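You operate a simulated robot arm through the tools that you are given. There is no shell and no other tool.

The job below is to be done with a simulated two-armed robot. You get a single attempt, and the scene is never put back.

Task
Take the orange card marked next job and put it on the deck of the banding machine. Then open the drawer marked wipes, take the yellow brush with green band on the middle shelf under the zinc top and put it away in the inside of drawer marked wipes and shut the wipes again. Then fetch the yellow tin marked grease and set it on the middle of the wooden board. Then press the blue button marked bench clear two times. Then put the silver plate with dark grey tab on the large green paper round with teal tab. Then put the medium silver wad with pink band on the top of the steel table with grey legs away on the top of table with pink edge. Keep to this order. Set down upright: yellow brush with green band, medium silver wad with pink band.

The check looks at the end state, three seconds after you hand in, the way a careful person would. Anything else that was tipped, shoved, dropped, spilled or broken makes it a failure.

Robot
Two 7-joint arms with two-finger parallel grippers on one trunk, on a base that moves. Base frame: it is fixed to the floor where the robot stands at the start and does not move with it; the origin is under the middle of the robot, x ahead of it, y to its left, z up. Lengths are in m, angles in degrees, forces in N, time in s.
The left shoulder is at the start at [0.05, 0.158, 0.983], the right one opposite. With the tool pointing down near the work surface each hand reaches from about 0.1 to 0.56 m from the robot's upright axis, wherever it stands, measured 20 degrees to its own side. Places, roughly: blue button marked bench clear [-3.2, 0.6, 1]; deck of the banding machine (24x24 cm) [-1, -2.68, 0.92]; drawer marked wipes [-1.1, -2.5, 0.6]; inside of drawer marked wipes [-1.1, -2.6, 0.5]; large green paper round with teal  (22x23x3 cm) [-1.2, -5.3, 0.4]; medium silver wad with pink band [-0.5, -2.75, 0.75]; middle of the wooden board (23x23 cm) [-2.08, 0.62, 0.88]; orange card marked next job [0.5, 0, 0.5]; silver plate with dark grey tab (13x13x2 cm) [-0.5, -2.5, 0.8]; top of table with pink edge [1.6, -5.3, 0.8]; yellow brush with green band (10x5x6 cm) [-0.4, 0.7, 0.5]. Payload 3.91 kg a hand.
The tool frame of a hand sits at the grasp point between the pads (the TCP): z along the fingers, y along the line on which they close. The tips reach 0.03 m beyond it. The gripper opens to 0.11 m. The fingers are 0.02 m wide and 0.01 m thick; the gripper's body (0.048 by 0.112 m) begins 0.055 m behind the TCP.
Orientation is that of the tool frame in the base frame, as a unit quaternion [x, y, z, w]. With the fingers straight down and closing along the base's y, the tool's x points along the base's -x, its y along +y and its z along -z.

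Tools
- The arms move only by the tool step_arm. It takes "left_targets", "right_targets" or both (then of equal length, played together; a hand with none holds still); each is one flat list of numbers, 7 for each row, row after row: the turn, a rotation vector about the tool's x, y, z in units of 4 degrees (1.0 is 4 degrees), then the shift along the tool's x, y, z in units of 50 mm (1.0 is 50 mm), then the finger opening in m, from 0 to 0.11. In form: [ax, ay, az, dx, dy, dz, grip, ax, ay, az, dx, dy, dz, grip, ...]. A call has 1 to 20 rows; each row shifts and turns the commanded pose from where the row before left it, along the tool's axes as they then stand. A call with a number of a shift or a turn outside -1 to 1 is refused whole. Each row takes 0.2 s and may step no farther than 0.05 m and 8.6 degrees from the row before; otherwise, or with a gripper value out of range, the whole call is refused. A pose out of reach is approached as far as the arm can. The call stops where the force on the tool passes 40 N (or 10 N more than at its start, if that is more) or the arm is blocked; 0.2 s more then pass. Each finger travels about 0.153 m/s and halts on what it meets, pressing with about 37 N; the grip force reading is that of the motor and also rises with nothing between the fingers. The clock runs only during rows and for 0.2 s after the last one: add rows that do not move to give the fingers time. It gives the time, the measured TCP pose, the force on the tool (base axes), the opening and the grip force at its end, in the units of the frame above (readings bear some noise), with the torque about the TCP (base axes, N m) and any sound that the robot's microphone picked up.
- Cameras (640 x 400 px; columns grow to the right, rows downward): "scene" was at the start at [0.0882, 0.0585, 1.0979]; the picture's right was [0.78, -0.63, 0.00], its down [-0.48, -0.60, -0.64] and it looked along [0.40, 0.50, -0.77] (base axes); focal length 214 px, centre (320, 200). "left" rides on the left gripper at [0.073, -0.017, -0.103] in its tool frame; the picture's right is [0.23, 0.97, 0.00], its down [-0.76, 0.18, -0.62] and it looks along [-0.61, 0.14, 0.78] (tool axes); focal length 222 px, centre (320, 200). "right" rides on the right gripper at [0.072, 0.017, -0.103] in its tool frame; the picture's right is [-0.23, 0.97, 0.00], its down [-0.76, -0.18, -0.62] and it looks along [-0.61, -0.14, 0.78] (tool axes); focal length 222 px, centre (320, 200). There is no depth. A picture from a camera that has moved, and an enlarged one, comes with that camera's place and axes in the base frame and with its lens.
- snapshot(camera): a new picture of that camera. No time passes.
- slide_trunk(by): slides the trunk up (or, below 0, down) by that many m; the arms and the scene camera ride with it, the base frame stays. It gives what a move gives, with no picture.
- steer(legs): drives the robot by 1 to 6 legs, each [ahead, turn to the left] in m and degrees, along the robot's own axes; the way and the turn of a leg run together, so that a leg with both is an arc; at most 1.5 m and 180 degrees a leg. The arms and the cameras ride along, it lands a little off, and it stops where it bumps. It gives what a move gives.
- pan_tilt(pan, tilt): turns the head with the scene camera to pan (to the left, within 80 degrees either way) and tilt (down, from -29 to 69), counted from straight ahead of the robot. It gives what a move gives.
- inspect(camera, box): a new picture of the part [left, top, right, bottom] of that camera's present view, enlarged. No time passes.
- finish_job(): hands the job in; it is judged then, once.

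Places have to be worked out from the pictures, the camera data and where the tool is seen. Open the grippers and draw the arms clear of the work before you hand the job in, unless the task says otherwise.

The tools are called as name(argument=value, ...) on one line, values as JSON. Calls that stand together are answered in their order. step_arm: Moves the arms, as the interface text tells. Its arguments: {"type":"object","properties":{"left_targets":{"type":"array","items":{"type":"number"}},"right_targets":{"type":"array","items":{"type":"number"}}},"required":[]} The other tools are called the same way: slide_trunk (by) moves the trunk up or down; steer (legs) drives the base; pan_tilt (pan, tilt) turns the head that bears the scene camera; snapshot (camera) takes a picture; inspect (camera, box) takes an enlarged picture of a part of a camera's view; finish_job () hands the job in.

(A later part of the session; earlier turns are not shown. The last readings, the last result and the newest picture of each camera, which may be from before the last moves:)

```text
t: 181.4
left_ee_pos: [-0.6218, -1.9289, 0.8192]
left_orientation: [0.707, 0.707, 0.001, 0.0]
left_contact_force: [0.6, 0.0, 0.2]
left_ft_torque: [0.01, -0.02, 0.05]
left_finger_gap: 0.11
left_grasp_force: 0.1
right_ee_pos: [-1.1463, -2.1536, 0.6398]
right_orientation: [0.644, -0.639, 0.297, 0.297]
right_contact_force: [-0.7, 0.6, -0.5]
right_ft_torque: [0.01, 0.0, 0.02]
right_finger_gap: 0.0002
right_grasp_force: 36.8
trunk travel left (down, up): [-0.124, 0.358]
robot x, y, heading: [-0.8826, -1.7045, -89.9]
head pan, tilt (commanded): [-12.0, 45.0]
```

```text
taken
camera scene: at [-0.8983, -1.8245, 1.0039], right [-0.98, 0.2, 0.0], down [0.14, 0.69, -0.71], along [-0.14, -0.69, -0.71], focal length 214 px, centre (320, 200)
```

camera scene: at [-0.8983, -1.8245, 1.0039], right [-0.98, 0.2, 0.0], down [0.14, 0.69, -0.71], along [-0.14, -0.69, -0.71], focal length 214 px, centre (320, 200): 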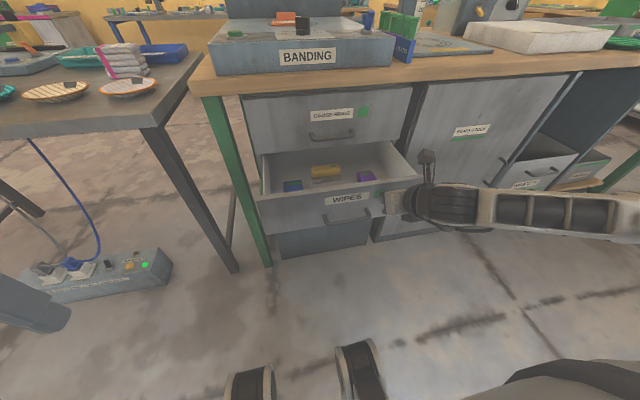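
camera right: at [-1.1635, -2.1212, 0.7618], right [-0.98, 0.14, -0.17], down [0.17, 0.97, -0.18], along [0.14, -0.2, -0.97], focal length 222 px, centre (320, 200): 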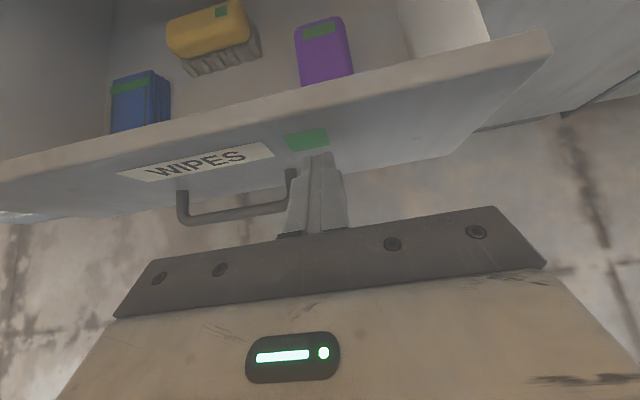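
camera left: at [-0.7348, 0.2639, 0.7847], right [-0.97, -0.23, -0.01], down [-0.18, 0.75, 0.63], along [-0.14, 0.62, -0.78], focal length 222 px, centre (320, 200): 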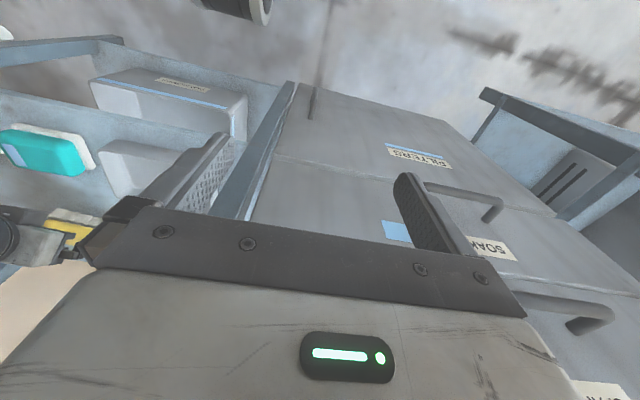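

The drawer moves smoothly; the contents stay put. I keep pushing 0.12 m.

steer(legs=[[0.12, 0]])

snapshot(camera="right")

snapshot(camera="scene")

```text
t: 182.6
left_ee_pos: [-0.6213, -2.0463, 0.8183]
left_orientation: [0.706, 0.708, 0.002, 0.0]
left_contact_force: [0.4, 0.4, 0.8]
left_ft_torque: [0.01, -0.01, 0.02]
left_finger_gap: 0.11
left_grasp_force: 0.0
right_ee_pos: [-1.1457, -2.2721, 0.6394]
right_orientation: [0.645, -0.639, 0.296, 0.297]
right_contact_force: [1.0, 0.3, -0.9]
right_ft_torque: [-0.02, 0.0, 0.02]
right_finger_gap: 0.0001
right_grasp_force: 37.3
trunk travel left (down, up): [-0.124, 0.358]
robot x, y, heading: [-0.8859, -1.825, -89.5]
head pan, tilt (commanded): [-12.0, 45.0]
```

```text
taken
camera right: at [-1.1625, -2.2407, 0.7618], right [-0.98, 0.14, -0.17], down [0.17, 0.97, -0.18], along [0.14, -0.2, -0.97], focal length 222 px, centre (320, 200)
```

right: 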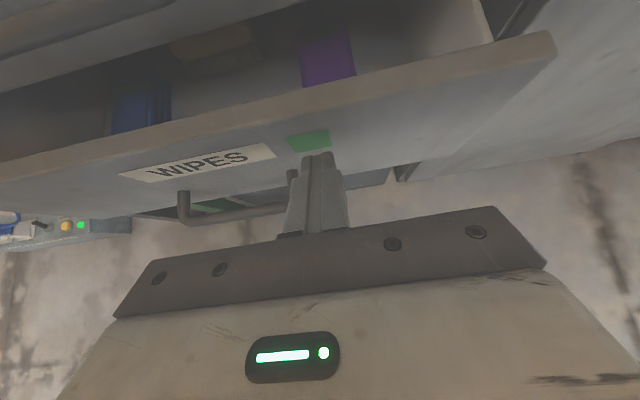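

```text
taken
camera scene: at [-0.8977, -1.9436, 1.0039], right [-0.98, 0.2, 0.0], down [0.14, 0.69, -0.71], along [-0.14, -0.69, -0.71], focal length 214 px, centre (320, 200)
```

scene: 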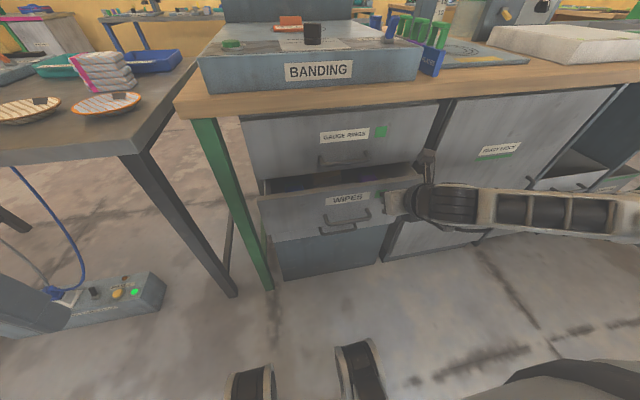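

About 9 cm remain; I push the last stretch, letting the force limit stop it at the end.

steer(legs=[[0.07, 0]])

steer(legs=[[0.03, 0]])

snapshot(camera="right")

snapshot(camera="scene")

```text
t: 183.6
left_ee_pos: [-0.6203, -2.1166, 0.8191]
left_orientation: [0.706, 0.708, 0.001, 0.0]
left_contact_force: [0.5, 0.2, 0.7]
left_ft_torque: [0.0, 0.04, -0.02]
left_finger_gap: 0.11
left_grasp_force: 0.0
right_ee_pos: [-1.1454, -2.3419, 0.6393]
right_orientation: [0.645, -0.638, 0.297, 0.296]
right_contact_force: [0.5, -0.3, -0.3]
right_ft_torque: [0.02, -0.02, 0.02]
right_finger_gap: 0.0
right_grasp_force: 36.9
trunk travel left (down, up): [-0.124, 0.358]
robot x, y, heading: [-0.8805, -1.8913, -89.8]
head pan, tilt (commanded): [-12.0, 45.0]
```

```text
t: 184.6
left_ee_pos: [-0.6215, -2.1418, 0.8181]
left_orientation: [0.708, 0.706, 0.002, 0.0]
left_contact_force: [-0.3, 0.6, 0.0]
left_ft_torque: [-0.06, 0.0, 0.0]
left_finger_gap: 0.1098
left_grasp_force: 0.1
right_ee_pos: [-1.1432, -2.3576, 0.636]
right_orientation: [0.647, -0.642, 0.292, 0.288]
right_contact_force: [0.0, 2.9, 1.7]
right_ft_torque: [-0.03, 0.0, -0.01]
right_finger_gap: 0.0002
right_grasp_force: 37.1
trunk travel left (down, up): [-0.124, 0.358]
robot x, y, heading: [-0.8808, -1.9196, -90.2]
head pan, tilt (commanded): [-12.0, 45.0]
stopped in leg 1: the force on the tool passed its limit at 93 N (the readings are from after the stop); the commanded pose is now the measured one
```

```text
taken
camera right: at [-1.1612, -2.3286, 0.7584], right [-0.97, 0.14, -0.17], down [0.17, 0.97, -0.15], along [0.14, -0.18, -0.97], focal length 222 px, centre (320, 200)
```

right: 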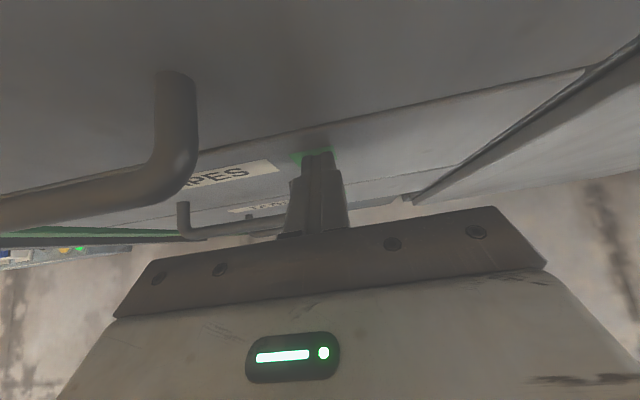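

```text
taken
camera scene: at [-0.8976, -2.0373, 1.0038], right [-0.98, 0.21, 0.0], down [0.15, 0.69, -0.71], along [-0.15, -0.69, -0.71], focal length 214 px, centre (320, 200)
```

scene: 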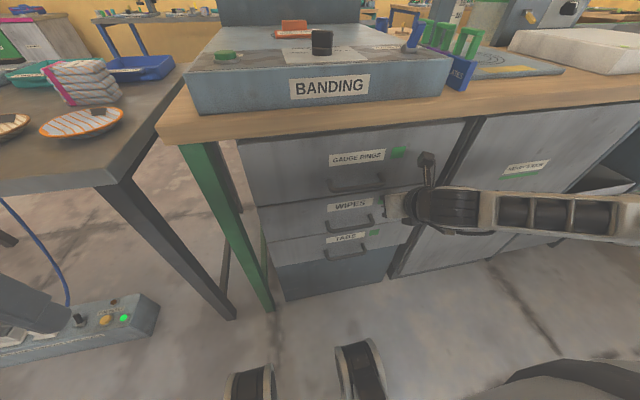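

The drawer has hit its stop, flush with its neighbours. I back off and look at the drawer fronts.

steer(legs=[[-0.35, 0]])

inspect(camera="scene", box=[220, 20, 460, 200])

```text
t: 186.8
left_ee_pos: [-0.6231, -1.7909, 0.8189]
left_orientation: [0.708, 0.706, 0.001, 0.0]
left_contact_force: [-0.3, 0.7, 0.2]
left_ft_torque: [0.0, 0.0, 0.03]
left_finger_gap: 0.1098
left_grasp_force: 0.1
right_ee_pos: [-1.1446, -2.0061, 0.6358]
right_orientation: [0.648, -0.642, 0.292, 0.289]
right_contact_force: [0.1, 0.8, 0.5]
right_ft_torque: [0.01, -0.01, -0.01]
right_finger_gap: 0.0
right_grasp_force: 37.2
trunk travel left (down, up): [-0.124, 0.358]
robot x, y, heading: [-0.8794, -1.5657, -89.7]
head pan, tilt (commanded): [-12.0, 45.0]
```

```text
2.22 times, centred on (340, 110) of scene
camera zoom: at [-0.8985, -1.6865, 1.0039], right [-0.98, 0.21, 0.0], down [0.15, 0.69, -0.71], along [-0.15, -0.69, -0.71], focal length 477 px, centre (276, 400)
```

zoom: 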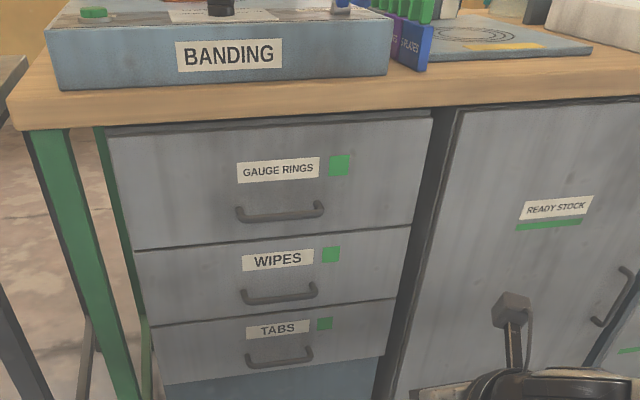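

The WIPES drawer is shut. Next the grease tin: I adjust the right hand, drive back to the shelf, standing near x -0.72, and look.

step_arm(right_targets=[0, 0, 0, 0.535, -0.53, -0.474, 0.05, 0, 0, 0, 0.535, -0.53, -0.474, 0.11, 0, 0, 0, 0.535, -0.53, -0.474, 0.11])

steer(legs=[[-0.1, 0], [0, 173.3], [1.3, 0], [0, 6.4]])

slide_trunk(by=-0.123)

pan_tilt(pan=-10, tilt=25)

snapshot(camera="scene")

snapshot(camera="right")

```text
t: 187.6
left_ee_pos: [-0.6233, -1.7901, 0.8176]
left_orientation: [0.707, 0.707, 0.001, 0.0]
left_contact_force: [-0.7, 0.7, 0.4]
left_ft_torque: [0.02, 0.01, 0.01]
left_finger_gap: 0.1101
left_grasp_force: 0.0
right_ee_pos: [-1.0658, -2.0058, 0.7419]
right_orientation: [0.648, -0.642, 0.291, 0.288]
right_contact_force: [-0.1, -0.6, -0.4]
right_ft_torque: [0.01, 0.0, 0.0]
right_finger_gap: 0.1101
right_grasp_force: 0.0
trunk travel left (down, up): [-0.124, 0.358]
robot x, y, heading: [-0.8813, -1.5633, -89.8]
head pan, tilt (commanded): [-12.0, 45.0]
```

```text
t: 202.5
left_ee_pos: [-1.0059, 0.044, 0.819]
left_orientation: [0.709, -0.705, 0.0, 0.002]
left_contact_force: [-0.1, 1.0, 0.4]
left_ft_torque: [0.04, -0.05, 0.0]
left_finger_gap: 0.1096
left_grasp_force: 0.1
right_ee_pos: [-0.5663, 0.263, 0.7424]
right_orientation: [0.64, 0.65, 0.288, -0.292]
right_contact_force: [1.1, -0.6, 0.5]
right_ft_torque: [0.02, 0.01, -0.03]
right_finger_gap: 0.1098
right_grasp_force: 0.0
trunk travel left (down, up): [-0.124, 0.358]
robot x, y, heading: [-0.7492, -0.179, 90.5]
head pan, tilt (commanded): [-12.0, 45.0]
```

```text
t: 204.1
left_ee_pos: [-1.0069, 0.0439, 0.6967]
left_orientation: [0.709, -0.705, 0.0, 0.002]
left_contact_force: [-1.4, -1.0, -0.1]
left_ft_torque: [-0.02, 0.01, 0.02]
left_finger_gap: 0.1102
left_grasp_force: 0.1
right_ee_pos: [-0.566, 0.2628, 0.6188]
right_orientation: [0.64, 0.649, 0.288, -0.292]
right_contact_force: [-0.1, 0.2, 0.2]
right_ft_torque: [0.0, 0.0, -0.02]
right_finger_gap: 0.1099
right_grasp_force: 0.0
trunk travel left (down, up): [-0.001, 0.481]
robot x, y, heading: [-0.7439, -0.1808, 90.5]
head pan, tilt (commanded): [-12.0, 45.0]
```

```text
t: 204.9
left_ee_pos: [-1.0072, 0.0444, 0.6959]
left_orientation: [0.709, -0.705, 0.0, 0.001]
left_contact_force: [-0.2, -0.3, 0.2]
left_ft_torque: [-0.01, 0.02, 0.01]
left_finger_gap: 0.1102
left_grasp_force: 0.0
right_ee_pos: [-0.5652, 0.2626, 0.6187]
right_orientation: [0.64, 0.65, 0.288, -0.292]
right_contact_force: [0.7, -0.6, -0.7]
right_ft_torque: [-0.02, 0.0, -0.04]
right_finger_gap: 0.1099
right_grasp_force: 0.1
trunk travel left (down, up): [-0.001, 0.481]
robot x, y, heading: [-0.748, -0.18, 90.3]
head pan, tilt (commanded): [-10.0, 25.0]
```

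```text
taken
camera scene: at [-0.7322, -0.05, 0.9115], right [0.99, -0.17, 0.0], down [-0.07, -0.42, -0.91], along [0.15, 0.89, -0.42], focal length 214 px, centre (320, 200)
```

scene: 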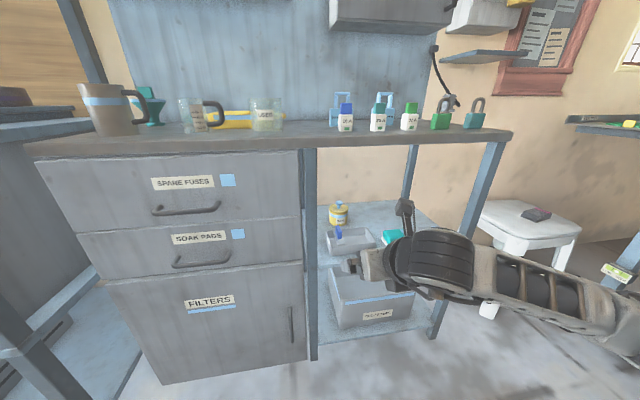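

```text
taken
camera right: at [-0.549, 0.2341, 0.7415], right [0.98, -0.14, -0.17], down [-0.16, -0.97, -0.15], along [-0.14, 0.18, -0.97], focal length 222 px, centre (320, 200)
```

right: 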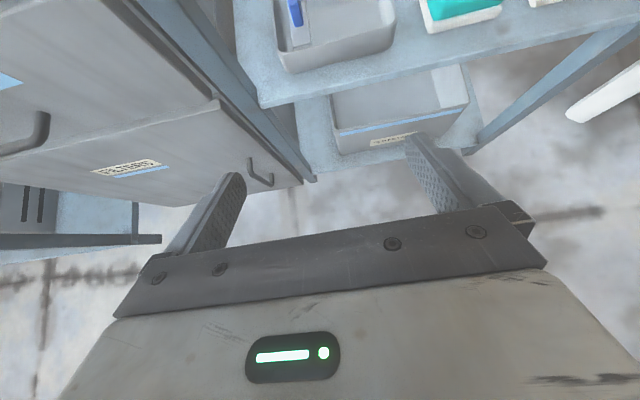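

I shift the hand 2.8 cm right, to be clear of the shelf's left leg, and drive 0.25 m forward.

step_arm(right_targets=[0, 0, 0, 0, 0.56, 0, 0.11])

steer(legs=[[0.25, 0]])

snapshot(camera="right")

inspect(camera="right", box=[200, 0, 400, 125])

snapshot(camera="scene")

```text
t: 205.3
left_ee_pos: [-1.0078, 0.0434, 0.6969]
left_orientation: [0.709, -0.706, 0.0, 0.001]
left_contact_force: [-0.1, 0.8, -0.3]
left_ft_torque: [0.01, -0.01, -0.03]
left_finger_gap: 0.11
left_grasp_force: 0.0
right_ee_pos: [-0.539, 0.2636, 0.6189]
right_orientation: [0.64, 0.65, 0.287, -0.292]
right_contact_force: [1.0, -0.8, -0.5]
right_ft_torque: [0.03, 0.02, -0.03]
right_finger_gap: 0.11
right_grasp_force: 0.1
trunk travel left (down, up): [-0.001, 0.481]
robot x, y, heading: [-0.7452, -0.1793, 90.4]
head pan, tilt (commanded): [-10.0, 25.0]
```

```text
t: 207.1
left_ee_pos: [-1.0081, 0.2912, 0.6958]
left_orientation: [0.709, -0.705, 0.0, 0.001]
left_contact_force: [0.2, 0.6, 0.3]
left_ft_torque: [-0.01, 0.03, -0.01]
left_finger_gap: 0.1099
left_grasp_force: 0.0
right_ee_pos: [-0.5407, 0.5096, 0.6188]
right_orientation: [0.641, 0.649, 0.288, -0.291]
right_contact_force: [-0.6, 0.5, 0.5]
right_ft_torque: [-0.02, 0.0, 0.03]
right_finger_gap: 0.11
right_grasp_force: 0.1
trunk travel left (down, up): [-0.001, 0.481]
robot x, y, heading: [-0.7454, 0.0696, 90.8]
head pan, tilt (commanded): [-10.0, 25.0]
```

```text
taken
camera right: at [-0.5235, 0.481, 0.7415], right [0.98, -0.14, -0.17], down [-0.16, -0.97, -0.15], along [-0.14, 0.18, -0.97], focal length 222 px, centre (320, 200)
```

right: 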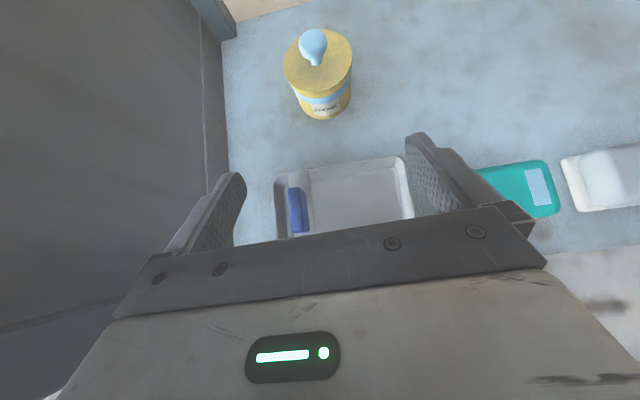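

```text
3.20 times, centred on (300, 62) of right
camera zoom: at [-0.5235, 0.481, 0.7415], right [0.98, -0.14, -0.17], down [-0.16, -0.97, -0.15], along [-0.14, 0.18, -0.97], focal length 711 px, centre (384, 640)
```

zoom: 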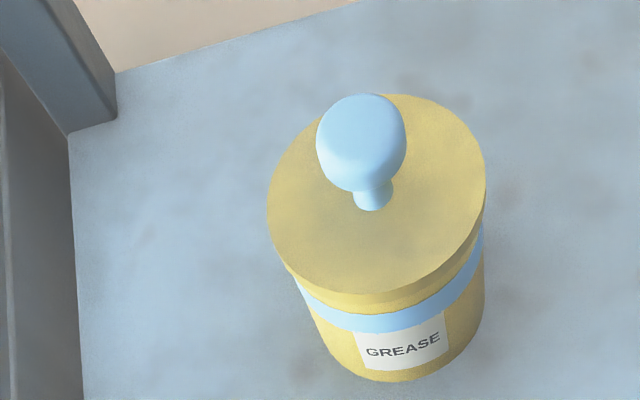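

```text
taken
camera scene: at [-0.7343, 0.197, 0.9115], right [0.99, -0.17, 0.0], down [-0.07, -0.42, -0.91], along [0.15, 0.89, -0.42], focal length 214 px, centre (320, 200)
```

scene: 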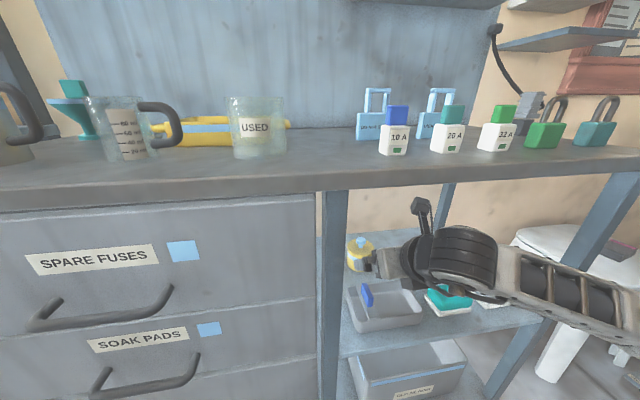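

The tin's lid centre is at about (-0.535, 0.676, 0.527). I advance most of the way with the fingers open to straddle it, then check.

step_arm(right_targets=[0, 0, 0, 0.05, 0.056, 0.766, 0.11, 0, 0, 0, 0.05, 0.056, 0.766, 0.11, 0, 0, 0, 0.05, 0.056, 0.766, 0.11, 0, 0, 0, 0, 0, 0, 0.11])

snapshot(camera="right")

snapshot(camera="scene")

```text
t: 208.1
left_ee_pos: [-1.0091, 0.2903, 0.6967]
left_orientation: [0.709, -0.705, 0.001, 0.001]
left_contact_force: [0.3, -0.2, -1.4]
left_ft_torque: [0.04, 0.01, -0.03]
left_finger_gap: 0.11
left_grasp_force: 0.0
right_ee_pos: [-0.5336, 0.6015, 0.5473]
right_orientation: [0.64, 0.649, 0.288, -0.292]
right_contact_force: [-0.4, -0.4, 0.1]
right_ft_torque: [0.04, 0.01, 0.01]
right_finger_gap: 0.1099
right_grasp_force: 0.1
trunk travel left (down, up): [-0.001, 0.481]
robot x, y, heading: [-0.7445, 0.0655, 90.3]
head pan, tilt (commanded): [-10.0, 25.0]
```

```text
taken
camera right: at [-0.5161, 0.5727, 0.6698], right [0.98, -0.14, -0.17], down [-0.16, -0.97, -0.16], along [-0.14, 0.18, -0.97], focal length 222 px, centre (320, 200)
```

right: 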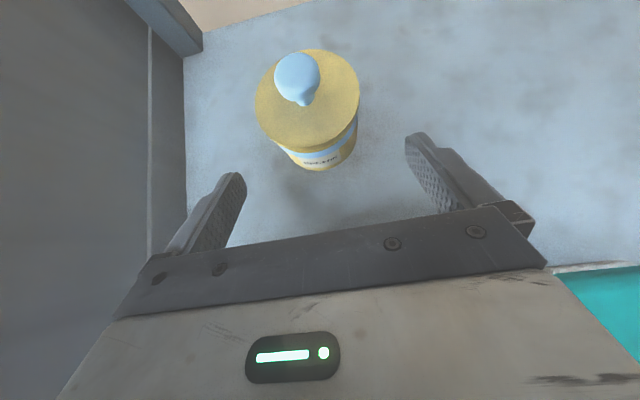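

```text
taken
camera scene: at [-0.7343, 0.197, 0.9115], right [0.99, -0.17, 0.0], down [-0.07, -0.42, -0.91], along [0.15, 0.89, -0.42], focal length 214 px, centre (320, 200)
```

scene: 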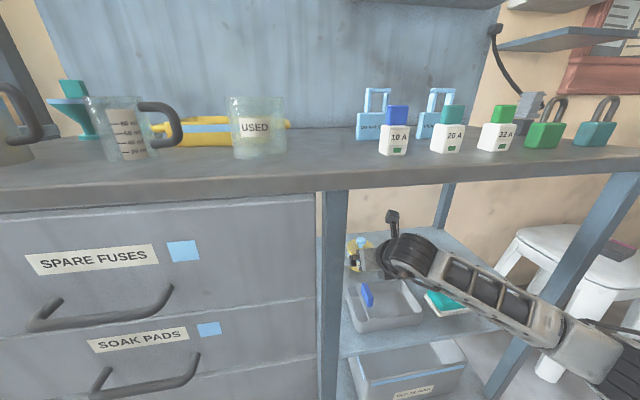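

Centred well; I go the remaining 7.5 cm to bring the tin between the pads.

step_arm(right_targets=[0, 0, 0, 0.05, 0, 0.5, 0.11, 0, 0, 0, 0.05, 0, 0.5, 0.11, 0, 0, 0, 0, 0, 0.5, 0.11, 0, 0, 0, 0, 0, 0, 0.11])

snapshot(camera="right")

inspect(camera="scene", box=[310, 190, 510, 340])

```text
t: 209.1
left_ee_pos: [-1.0092, 0.2911, 0.6959]
left_orientation: [0.709, -0.705, 0.0, 0.002]
left_contact_force: [-0.4, 0.7, 0.2]
left_ft_torque: [0.0, -0.01, -0.01]
left_finger_gap: 0.11
left_grasp_force: 0.1
right_ee_pos: [-0.5346, 0.6624, 0.5009]
right_orientation: [0.641, 0.649, 0.287, -0.292]
right_contact_force: [-0.2, -0.4, -0.2]
right_ft_torque: [0.01, 0.0, 0.0]
right_finger_gap: 0.11
right_grasp_force: 0.1
trunk travel left (down, up): [-0.001, 0.481]
robot x, y, heading: [-0.7463, 0.0659, 90.4]
head pan, tilt (commanded): [-10.0, 25.0]
```

```text
taken
camera right: at [-0.5172, 0.6325, 0.6239], right [0.98, -0.14, -0.17], down [-0.16, -0.97, -0.16], along [-0.14, 0.18, -0.97], focal length 222 px, centre (320, 200)
```

right: 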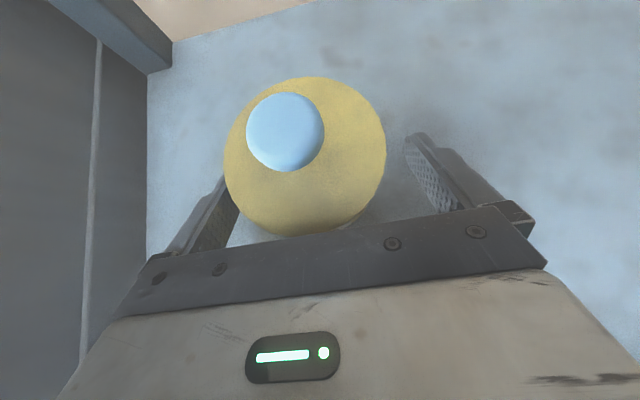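

```text
2.67 times, centred on (410, 265) of scene
camera zoom: at [-0.7343, 0.197, 0.9115], right [0.99, -0.17, 0.0], down [-0.07, -0.42, -0.91], along [0.15, 0.89, -0.42], focal length 572 px, centre (80, 27)
```

zoom: 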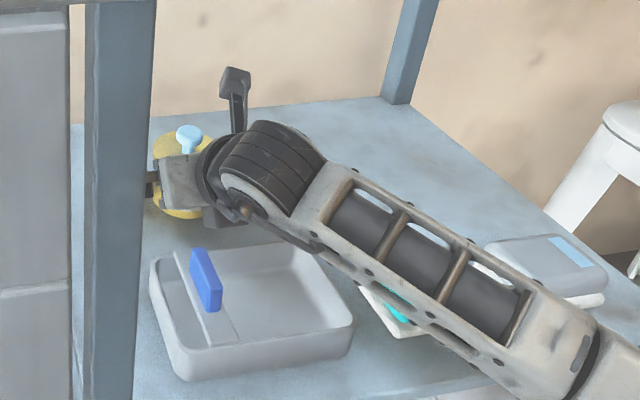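

The tin is between the pads, centred. I close on it.

step_arm(right_targets=[0, 0, 0, 0, 0, 0, 0.09, 0, 0, 0, 0, 0, 0, 0.07, 0, 0, 0, 0, 0, 0, 0.06, 0, 0, 0, 0, 0, 0, 0.06])

snapshot(camera="right")

```text
t: 210.1
left_ee_pos: [-1.009, 0.2898, 0.6975]
left_orientation: [0.709, -0.705, 0.0, 0.002]
left_contact_force: [0.4, 0.4, 0.1]
left_ft_torque: [0.01, -0.01, 0.03]
left_finger_gap: 0.1097
left_grasp_force: 0.1
right_ee_pos: [-0.5345, 0.6605, 0.5021]
right_orientation: [0.641, 0.65, 0.287, -0.292]
right_contact_force: [-0.7, 0.3, 1.3]
right_ft_torque: [0.07, -0.04, 0.06]
right_finger_gap: 0.071
right_grasp_force: 37.0
trunk travel left (down, up): [-0.001, 0.481]
robot x, y, heading: [-0.748, 0.0668, 90.7]
head pan, tilt (commanded): [-10.0, 25.0]
```

```text
taken
camera right: at [-0.5174, 0.6323, 0.6243], right [0.98, -0.14, -0.17], down [-0.16, -0.97, -0.16], along [-0.14, 0.18, -0.97], focal length 222 px, centre (320, 200)
```

right: 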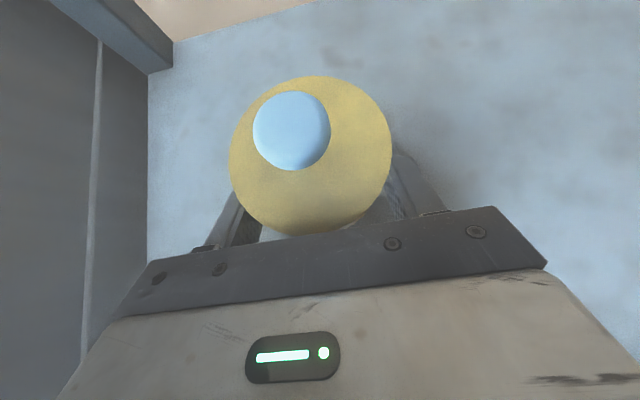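

The tin is gripped (71 mm, 37 N). I lift it straight up 3 cm, then back along the finger axis over the tray.

step_arm(right_targets=[0, 0, 0, 0.15, 0, -0.13, 0.06, 0, 0, 0, 0.45, 0, -0.4, 0.06, 0, 0, 0, 0, 0, -0.6, 0.06, 0, 0, 0, 0, 0, -0.7, 0.06, 0, 0, 0, 0, 0, -0.8, 0.06, 0, 0, 0, 0, 0, -0.8, 0.06])

snapshot(camera="scene")

snapshot(camera="right")

```text
t: 211.5
left_ee_pos: [-1.0087, 0.2914, 0.6969]
left_orientation: [0.709, -0.705, 0.001, 0.001]
left_contact_force: [0.2, 0.4, -0.5]
left_ft_torque: [-0.03, 0.01, -0.02]
left_finger_gap: 0.1099
left_grasp_force: 0.1
right_ee_pos: [-0.533, 0.5523, 0.6384]
right_orientation: [0.641, 0.649, 0.287, -0.291]
right_contact_force: [0.0, 0.1, -2.7]
right_ft_torque: [-0.02, 0.0, 0.02]
right_finger_gap: 0.0711
right_grasp_force: 36.9
trunk travel left (down, up): [-0.001, 0.481]
robot x, y, heading: [-0.7485, 0.0701, 90.5]
head pan, tilt (commanded): [-10.0, 25.0]
```

```text
taken
camera scene: at [-0.7343, 0.1972, 0.9114], right [0.99, -0.17, 0.0], down [-0.07, -0.42, -0.91], along [0.15, 0.89, -0.42], focal length 214 px, centre (320, 200)
```

scene: 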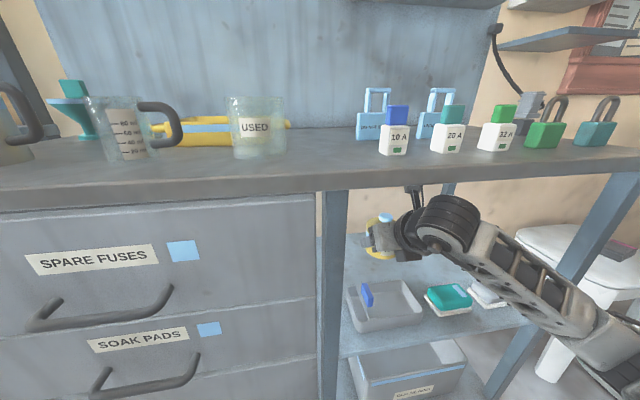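

```text
taken
camera right: at [-0.5155, 0.5228, 0.7611], right [0.98, -0.14, -0.17], down [-0.16, -0.97, -0.15], along [-0.14, 0.18, -0.97], focal length 222 px, centre (320, 200)
```

right: 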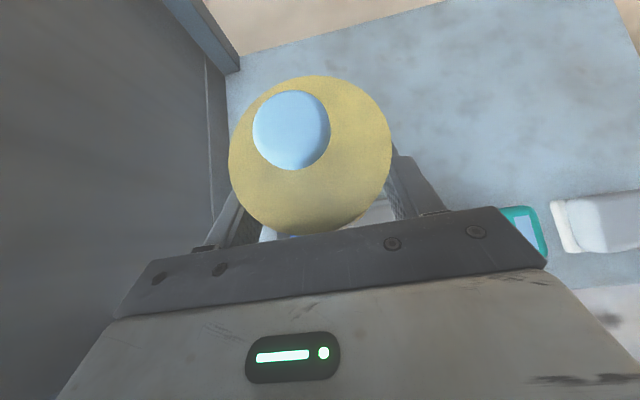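

The tin is clear of the tray. I back out straight, turn left toward the board, and look before driving on.

steer(legs=[[-0.5, 0], [0, 90]])

slide_trunk(by=0.25)

pan_tilt(pan=-30, tilt=20)

snapshot(camera="scene")

```text
t: 218.2
left_ee_pos: [-0.9703, -0.69, 0.6973]
left_orientation: [1.0, -0.001, 0.002, 0.001]
left_contact_force: [-0.2, -0.3, -0.3]
left_ft_torque: [0.0, 0.03, 0.01]
left_finger_gap: 0.1098
left_grasp_force: 0.0
right_ee_pos: [-1.2278, -0.2109, 0.6383]
right_orientation: [-0.004, 0.913, -0.002, -0.409]
right_contact_force: [0.4, -0.4, -0.9]
right_ft_torque: [-0.01, -0.05, 0.0]
right_finger_gap: 0.0708
right_grasp_force: 36.7
trunk travel left (down, up): [-0.001, 0.481]
robot x, y, heading: [-0.7447, -0.4293, -179.9]
head pan, tilt (commanded): [-10.0, 25.0]
```

```text
t: 220.8
left_ee_pos: [-0.9698, -0.6895, 0.9462]
left_orientation: [1.0, -0.001, 0.002, 0.002]
left_contact_force: [-0.4, -0.9, -0.3]
left_ft_torque: [-0.01, -0.03, -0.03]
left_finger_gap: 0.1099
left_grasp_force: 0.1
right_ee_pos: [-1.2286, -0.2106, 0.8886]
right_orientation: [-0.004, 0.912, -0.002, -0.409]
right_contact_force: [-0.6, -0.3, -1.7]
right_ft_torque: [0.02, -0.02, 0.01]
right_finger_gap: 0.0708
right_grasp_force: 36.8
trunk travel left (down, up): [-0.251, 0.231]
robot x, y, heading: [-0.7425, -0.431, -179.8]
head pan, tilt (commanded): [-10.0, 25.0]
```

```text
t: 221.7
left_ee_pos: [-0.969, -0.6888, 0.9456]
left_orientation: [1.0, -0.001, 0.001, 0.001]
left_contact_force: [-0.3, 0.2, 0.3]
left_ft_torque: [0.0, 0.03, 0.01]
left_finger_gap: 0.11
left_grasp_force: 0.0
right_ee_pos: [-1.2263, -0.2114, 0.8889]
right_orientation: [-0.003, 0.912, -0.001, -0.409]
right_contact_force: [-0.6, 0.2, -0.7]
right_ft_torque: [-0.01, -0.02, 0.01]
right_finger_gap: 0.0709
right_grasp_force: 37.2
trunk travel left (down, up): [-0.251, 0.231]
robot x, y, heading: [-0.7472, -0.4323, -179.7]
head pan, tilt (commanded): [-30.0, 20.0]
```

```text
taken
camera scene: at [-0.8658, -0.3853, 1.1696], right [0.5, 0.87, 0.0], down [0.3, -0.17, -0.94], along [-0.82, 0.47, -0.34], focal length 214 px, centre (320, 200)
```

scene: 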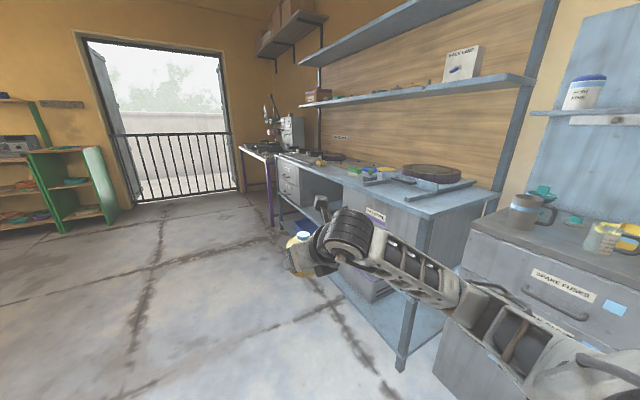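

I zoom in on the bench along the wall to find the wooden board.

inspect(camera="scene", box=[230, 80, 480, 230])

```text
2.56 times, centred on (355, 155) of scene
camera zoom: at [-0.8658, -0.3853, 1.1696], right [0.5, 0.87, 0.0], down [0.3, -0.17, -0.94], along [-0.82, 0.47, -0.34], focal length 549 px, centre (230, 315)
```

zoom: 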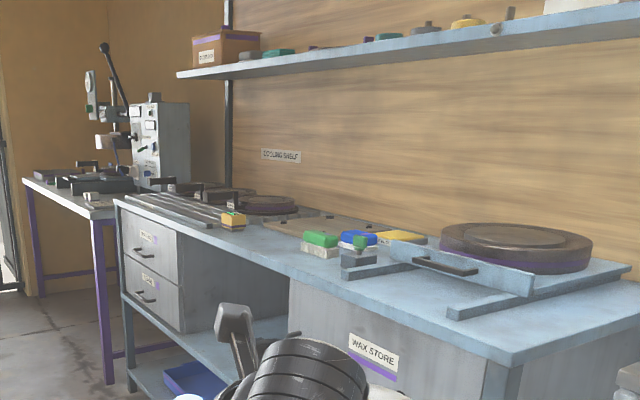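

The wooden board lies flat on the bench, with small sponges to its front right and left. I drive along the bench to x≈-2.23 and turn to face it.

steer(legs=[[1.0, 0], [0.48, 0], [0, -90]])

slide_trunk(by=0.15)

pan_tilt(pan=-5, tilt=35)

snapshot(camera="scene")

```text
t: 233.0
left_ee_pos: [-2.4698, -0.2214, 0.9459]
left_orientation: [0.711, -0.703, 0.0, 0.001]
left_contact_force: [0.3, 0.5, -0.3]
left_ft_torque: [0.02, 0.01, -0.01]
left_finger_gap: 0.1101
left_grasp_force: 0.0
right_ee_pos: [-1.9941, 0.0432, 0.8878]
right_orientation: [0.639, 0.652, 0.286, -0.292]
right_contact_force: [-0.3, -0.1, -1.7]
right_ft_torque: [-0.04, -0.04, 0.0]
right_finger_gap: 0.0708
right_grasp_force: 37.3
trunk travel left (down, up): [-0.251, 0.231]
robot x, y, heading: [-2.207, -0.4435, 90.8]
head pan, tilt (commanded): [-30.0, 20.0]
```

```text
t: 234.8
left_ee_pos: [-2.4691, -0.2207, 1.0962]
left_orientation: [0.711, -0.703, 0.001, 0.002]
left_contact_force: [0.0, -0.4, -0.4]
left_ft_torque: [0.0, 0.04, 0.0]
left_finger_gap: 0.1101
left_grasp_force: 0.0
right_ee_pos: [-1.9938, 0.0438, 1.0383]
right_orientation: [0.639, 0.652, 0.286, -0.293]
right_contact_force: [0.2, 0.0, -1.7]
right_ft_torque: [-0.01, 0.0, 0.0]
right_finger_gap: 0.0707
right_grasp_force: 36.6
trunk travel left (down, up): [-0.401, 0.081]
robot x, y, heading: [-2.2068, -0.4442, 90.7]
head pan, tilt (commanded): [-30.0, 20.0]
```

```text
t: 235.7
left_ee_pos: [-2.4686, -0.2213, 1.0964]
left_orientation: [0.711, -0.703, -0.001, 0.002]
left_contact_force: [0.7, -0.6, -1.0]
left_ft_torque: [-0.03, 0.0, 0.02]
left_finger_gap: 0.1098
left_grasp_force: 0.1
right_ee_pos: [-1.9943, 0.0426, 1.0389]
right_orientation: [0.639, 0.651, 0.287, -0.292]
right_contact_force: [-0.1, 0.3, -0.7]
right_ft_torque: [-0.02, 0.0, 0.01]
right_finger_gap: 0.071
right_grasp_force: 36.8
trunk travel left (down, up): [-0.401, 0.081]
robot x, y, heading: [-2.2058, -0.4436, 91.0]
head pan, tilt (commanded): [-5.0, 35.0]
```

```text
taken
camera scene: at [-2.2012, -0.3162, 1.2958], right [1.0, -0.07, 0.0], down [-0.04, -0.57, -0.82], along [0.06, 0.82, -0.57], focal length 214 px, centre (320, 200)
```

scene: 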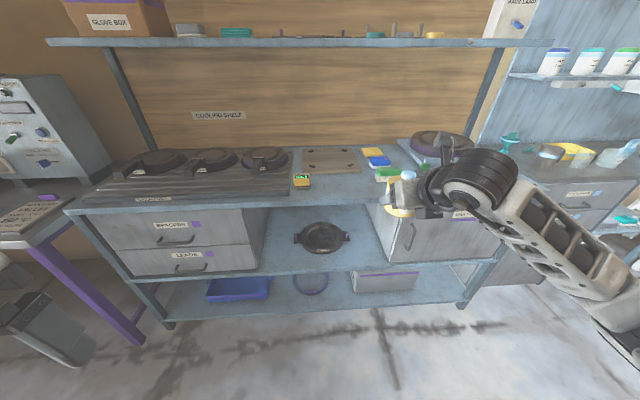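

inspect(camera="scene", box=[230, 120, 430, 245])

```text
3.20 times, centred on (330, 182) of scene
camera zoom: at [-2.2012, -0.3162, 1.2958], right [1.0, -0.07, 0.0], down [-0.04, -0.57, -0.82], along [0.06, 0.82, -0.57], focal length 686 px, centre (288, 256)
```

zoom: 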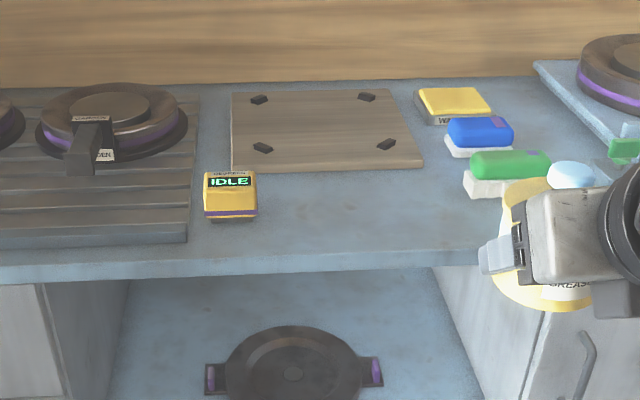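

The board's centre works out at (-2.084, 0.616, 0.88). I drive 0.37 m nearer with the tin at safe height.

steer(legs=[[0.37, -0.9]])

step_arm(right_targets=[0, 0, 0, 0.33, -0.45, 0.37, 0.06, 0, 0, 0, 0.33, -0.45, 0.37, 0.06, 0, 0, 0, 0.33, -0.45, 0.37, 0.06, 0, 0, 0, 0.33, -0.45, 0.37, 0.06])

snapshot(camera="scene")

snapshot(camera="right")

```text
t: 238.0
left_ee_pos: [-2.4685, 0.1536, 1.0962]
left_orientation: [-0.706, 0.708, -0.001, -0.001]
left_contact_force: [0.4, 0.2, 0.6]
left_ft_torque: [-0.01, 0.01, 0.0]
left_finger_gap: 0.1098
left_grasp_force: 0.1
right_ee_pos: [-1.989, 0.4101, 1.0388]
right_orientation: [0.643, 0.647, 0.288, -0.29]
right_contact_force: [0.8, -0.2, -1.3]
right_ft_torque: [-0.04, -0.01, -0.04]
right_finger_gap: 0.0707
right_grasp_force: 37.0
trunk travel left (down, up): [-0.401, 0.081]
robot x, y, heading: [-2.2117, -0.0711, 89.9]
head pan, tilt (commanded): [-5.0, 35.0]
```

```text
t: 239.0
left_ee_pos: [-2.4692, 0.1538, 1.0954]
left_orientation: [-0.706, 0.708, 0.0, -0.002]
left_contact_force: [-0.7, -0.8, -0.3]
left_ft_torque: [-0.03, -0.01, -0.01]
left_finger_gap: 0.1103
left_grasp_force: 0.0
right_ee_pos: [-2.0817, 0.5094, 1.038]
right_orientation: [0.643, 0.647, 0.289, -0.29]
right_contact_force: [0.5, -0.2, -0.9]
right_ft_torque: [-0.01, 0.0, -0.01]
right_finger_gap: 0.0708
right_grasp_force: 37.1
trunk travel left (down, up): [-0.401, 0.081]
robot x, y, heading: [-2.2102, -0.0705, 89.8]
head pan, tilt (commanded): [-5.0, 35.0]
```

```text
taken
camera scene: at [-2.2032, 0.0545, 1.2957], right [1.0, -0.09, 0.0], down [-0.05, -0.57, -0.82], along [0.07, 0.82, -0.57], focal length 214 px, centre (320, 200)
```

scene: 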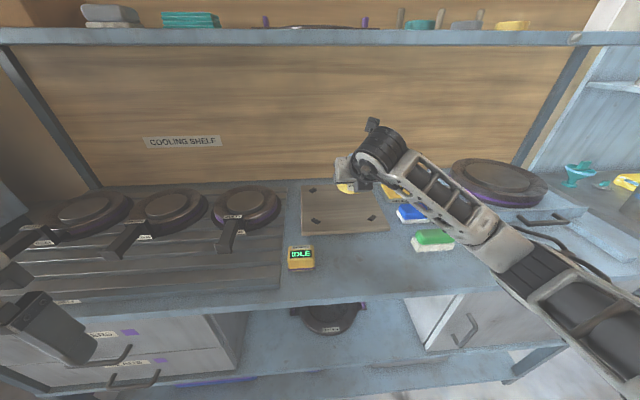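

```text
taken
camera right: at [-2.065, 0.4803, 1.1605], right [0.97, -0.14, -0.17], down [-0.17, -0.97, -0.15], along [-0.14, 0.18, -0.97], focal length 222 px, centre (320, 200)
```

right: 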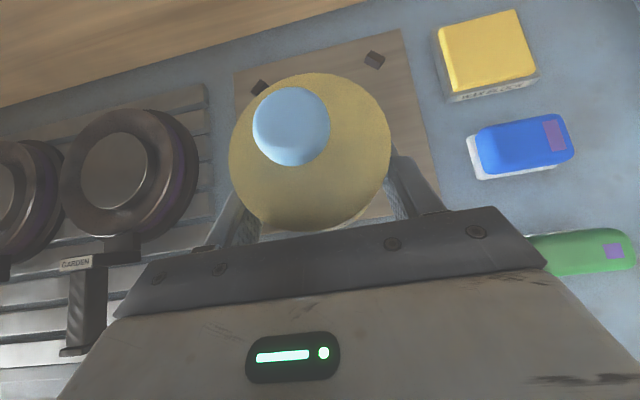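

I zoom in on the board to check its centre against the tin.

inspect(camera="scene", box=[270, 140, 430, 260])

```text
3.33 times, centred on (350, 200) of scene
camera zoom: at [-2.2032, 0.0545, 1.2957], right [1.0, -0.09, 0.0], down [-0.05, -0.57, -0.82], along [0.07, 0.82, -0.57], focal length 715 px, centre (220, 200)
```

zoom: 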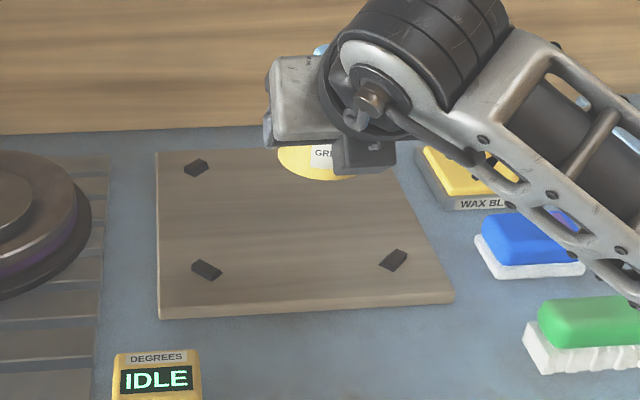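

The tin needs to go about 10 cm further and down. I move along the finger axis to about 3 cm above the board.

step_arm(right_targets=[0, 0, 0, 0, -0.08, 0.66, 0.06, 0, 0, 0, 0, 0, 0.66, 0.06, 0, 0, 0, 0, 0, 0.66, 0.06, 0, 0, 0, 0, 0, 0.66, 0.06, 0, 0, 0, 0, 0, 0, 0.06])

snapshot(camera="right")

inspect(camera="scene", box=[270, 140, 430, 260])

```text
t: 240.2
left_ee_pos: [-2.4692, 0.1522, 1.0959]
left_orientation: [-0.707, 0.708, 0.0, -0.001]
left_contact_force: [0.0, -0.3, -0.1]
left_ft_torque: [0.0, -0.02, 0.03]
left_finger_gap: 0.11
left_grasp_force: 0.1
right_ee_pos: [-2.0861, 0.6088, 0.9502]
right_orientation: [0.642, 0.648, 0.288, -0.291]
right_contact_force: [-0.5, -0.1, -1.9]
right_ft_torque: [-0.03, 0.02, 0.0]
right_finger_gap: 0.0709
right_grasp_force: 37.2
trunk travel left (down, up): [-0.401, 0.081]
robot x, y, heading: [-2.2087, -0.0721, 90.3]
head pan, tilt (commanded): [-5.0, 35.0]
```

```text
taken
camera right: at [-2.0697, 0.5796, 1.0732], right [0.98, -0.14, -0.17], down [-0.17, -0.97, -0.15], along [-0.14, 0.18, -0.97], focal length 222 px, centre (320, 200)
```

right: 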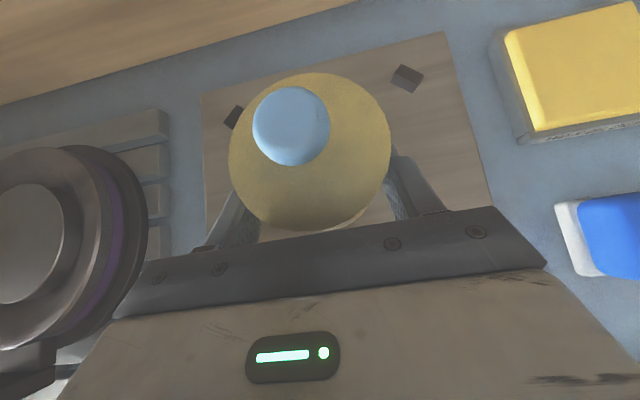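

```text
3.33 times, centred on (350, 200) of scene
camera zoom: at [-2.2027, 0.0542, 1.2958], right [1.0, -0.09, 0.0], down [-0.05, -0.57, -0.82], along [0.07, 0.82, -0.57], focal length 715 px, centre (220, 200)
```

zoom: 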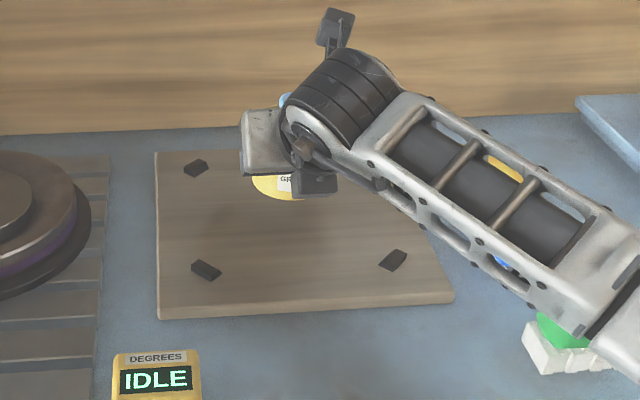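

By the wrist view the tin is within about 5 mm of the board's centre. I lower in small steps until it touches.

step_arm(right_targets=[0, 0, 0, -0.15, 0, 0.1325, 0.06, 0, 0, 0, -0.15, 0, 0.1325, 0.06, 0, 0, 0, 0, 0, 0, 0.06])

step_arm(right_targets=[0, 0, 0, -0.06, 0.02, 0.053, 0.06, 0, 0, 0, 0, 0, 0, 0.06])

step_arm(right_targets=[0, 0, 0, -0.06, 0, 0.053, 0.06, 0, 0, 0, 0, 0, 0, 0.06])

step_arm(right_targets=[0, 0, 0, -0.06, 0, 0.053, 0.06, 0, 0, 0, 0, 0, 0, 0.06])

```text
t: 241.0
left_ee_pos: [-2.4692, 0.1529, 1.0972]
left_orientation: [-0.707, 0.707, 0.0, -0.001]
left_contact_force: [0.3, -0.3, -0.5]
left_ft_torque: [0.0, 0.0, 0.01]
left_finger_gap: 0.1098
left_grasp_force: 0.0
right_ee_pos: [-2.085, 0.6079, 0.9312]
right_orientation: [0.642, 0.648, 0.288, -0.291]
right_contact_force: [0.2, 0.3, -1.7]
right_ft_torque: [-0.01, -0.03, 0.0]
right_finger_gap: 0.0709
right_grasp_force: 36.9
trunk travel left (down, up): [-0.401, 0.081]
robot x, y, heading: [-2.2114, -0.0725, 90.1]
head pan, tilt (commanded): [-5.0, 35.0]
```

```text
t: 241.6
left_ee_pos: [-2.4688, 0.1532, 1.0961]
left_orientation: [-0.706, 0.708, 0.0, -0.001]
left_contact_force: [-0.4, 0.7, 0.7]
left_ft_torque: [0.0, 0.03, -0.01]
left_finger_gap: 0.1099
left_grasp_force: 0.1
right_ee_pos: [-2.0851, 0.6077, 0.9261]
right_orientation: [0.642, 0.648, 0.288, -0.291]
right_contact_force: [-1.3, -1.0, -2.3]
right_ft_torque: [-0.01, 0.04, -0.03]
right_finger_gap: 0.0706
right_grasp_force: 36.9
trunk travel left (down, up): [-0.401, 0.081]
robot x, y, heading: [-2.2096, -0.0694, 90.0]
head pan, tilt (commanded): [-5.0, 35.0]
```

```text
t: 242.2
left_ee_pos: [-2.4697, 0.1533, 1.0972]
left_orientation: [-0.707, 0.708, 0.0, -0.002]
left_contact_force: [0.2, -0.1, -0.8]
left_ft_torque: [0.02, 0.01, -0.02]
left_finger_gap: 0.1102
left_grasp_force: 0.1
right_ee_pos: [-2.0857, 0.6083, 0.9228]
right_orientation: [0.642, 0.648, 0.288, -0.291]
right_contact_force: [0.3, -0.4, -1.2]
right_ft_torque: [-0.02, -0.03, 0.01]
right_finger_gap: 0.0706
right_grasp_force: 37.0
trunk travel left (down, up): [-0.401, 0.081]
robot x, y, heading: [-2.2078, -0.0705, 90.3]
head pan, tilt (commanded): [-5.0, 35.0]
```

```text
t: 242.8
left_ee_pos: [-2.4697, 0.1535, 1.0956]
left_orientation: [-0.706, 0.708, 0.0, -0.001]
left_contact_force: [-0.1, -0.3, 0.3]
left_ft_torque: [-0.03, -0.02, 0.01]
left_finger_gap: 0.11
left_grasp_force: 0.0
right_ee_pos: [-2.0843, 0.6081, 0.919]
right_orientation: [0.643, 0.648, 0.288, -0.29]
right_contact_force: [-0.2, -0.3, -1.2]
right_ft_torque: [-0.05, 0.0, 0.0]
right_finger_gap: 0.0708
right_grasp_force: 36.5
trunk travel left (down, up): [-0.401, 0.081]
robot x, y, heading: [-2.2095, -0.0719, 90.3]
head pan, tilt (commanded): [-5.0, 35.0]
```

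No contact yet at z 0.919; I continue.

step_arm(right_targets=[0, 0, 0, -0.06, 0, 0.053, 0.06, 0, 0, 0, 0, 0, 0, 0.06])

step_arm(right_targets=[0, 0, 0, -0.06, 0, 0.053, 0.06, 0, 0, 0, 0, 0, 0, 0.06])

inspect(camera="scene", box=[290, 150, 390, 225])

```text
t: 243.4
left_ee_pos: [-2.4698, 0.1521, 1.0962]
left_orientation: [-0.707, 0.708, 0.001, -0.001]
left_contact_force: [-0.3, 0.6, 0.1]
left_ft_torque: [-0.01, 0.01, 0.0]
left_finger_gap: 0.1098
left_grasp_force: 0.0
right_ee_pos: [-2.0857, 0.6077, 0.9147]
right_orientation: [0.643, 0.648, 0.289, -0.29]
right_contact_force: [-0.2, -0.1, -1.3]
right_ft_torque: [0.0, 0.0, -0.03]
right_finger_gap: 0.0709
right_grasp_force: 36.6
trunk travel left (down, up): [-0.401, 0.081]
robot x, y, heading: [-2.2077, -0.0723, 90.1]
head pan, tilt (commanded): [-5.0, 35.0]
```

```text
t: 244.0
left_ee_pos: [-2.4687, 0.1528, 1.0967]
left_orientation: [-0.706, 0.708, 0.0, -0.001]
left_contact_force: [-0.5, 0.1, 0.3]
left_ft_torque: [0.04, -0.02, -0.03]
left_finger_gap: 0.1099
left_grasp_force: 0.0
right_ee_pos: [-2.0861, 0.6079, 0.9113]
right_orientation: [0.643, 0.647, 0.288, -0.29]
right_contact_force: [-1.0, -0.1, -1.4]
right_ft_torque: [-0.05, 0.01, 0.03]
right_finger_gap: 0.0707
right_grasp_force: 36.9
trunk travel left (down, up): [-0.401, 0.081]
robot x, y, heading: [-2.2082, -0.0719, 90.3]
head pan, tilt (commanded): [-5.0, 35.0]
```

```text
5.33 times, centred on (340, 188) of scene
camera zoom: at [-2.2027, 0.0543, 1.2957], right [1.0, -0.09, 0.0], down [-0.05, -0.57, -0.82], along [0.07, 0.82, -0.57], focal length 1144 px, centre (213, 267)
```

zoom: 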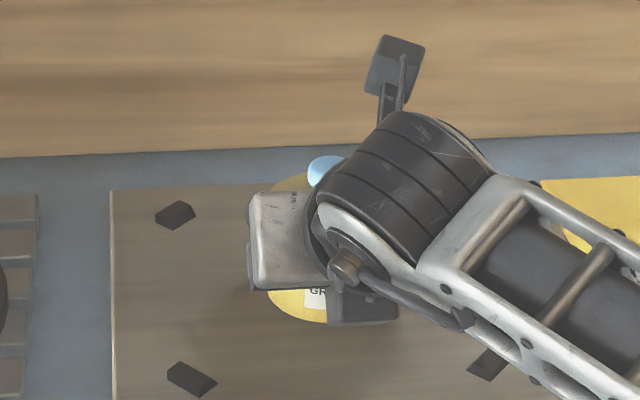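

Very near now; two more 3 mm steps.

step_arm(right_targets=[0, 0, 0, -0.045, 0, 0.04, 0.06, 0, 0, 0, 0, 0, 0, 0.06])

step_arm(right_targets=[0, 0, 0, -0.045, 0, 0.04, 0.06, 0, 0, 0, 0, 0, 0, 0.06])

```text
t: 244.6
left_ee_pos: [-2.4686, 0.1524, 1.0961]
left_orientation: [-0.706, 0.708, -0.001, -0.001]
left_contact_force: [0.5, 0.0, 0.1]
left_ft_torque: [0.02, 0.01, 0.01]
left_finger_gap: 0.1099
left_grasp_force: 0.1
right_ee_pos: [-2.0845, 0.6083, 0.9078]
right_orientation: [0.643, 0.648, 0.288, -0.29]
right_contact_force: [0.4, 0.8, -1.3]
right_ft_torque: [-0.04, 0.02, 0.02]
right_finger_gap: 0.0707
right_grasp_force: 37.1
trunk travel left (down, up): [-0.401, 0.081]
robot x, y, heading: [-2.2075, -0.0758, 89.9]
head pan, tilt (commanded): [-5.0, 35.0]
```

```text
t: 245.2
left_ee_pos: [-2.4686, 0.1526, 1.0971]
left_orientation: [-0.707, 0.707, 0.0, 0.0]
left_contact_force: [0.8, -0.1, -0.3]
left_ft_torque: [0.01, 0.0, -0.02]
left_finger_gap: 0.1098
left_grasp_force: 0.0
right_ee_pos: [-2.085, 0.6075, 0.9057]
right_orientation: [0.643, 0.647, 0.289, -0.29]
right_contact_force: [0.7, -0.5, 0.7]
right_ft_torque: [0.11, -0.03, 0.01]
right_finger_gap: 0.0708
right_grasp_force: 36.6
trunk travel left (down, up): [-0.401, 0.081]
robot x, y, heading: [-2.2084, -0.0701, 90.1]
head pan, tilt (commanded): [-5.0, 35.0]
```

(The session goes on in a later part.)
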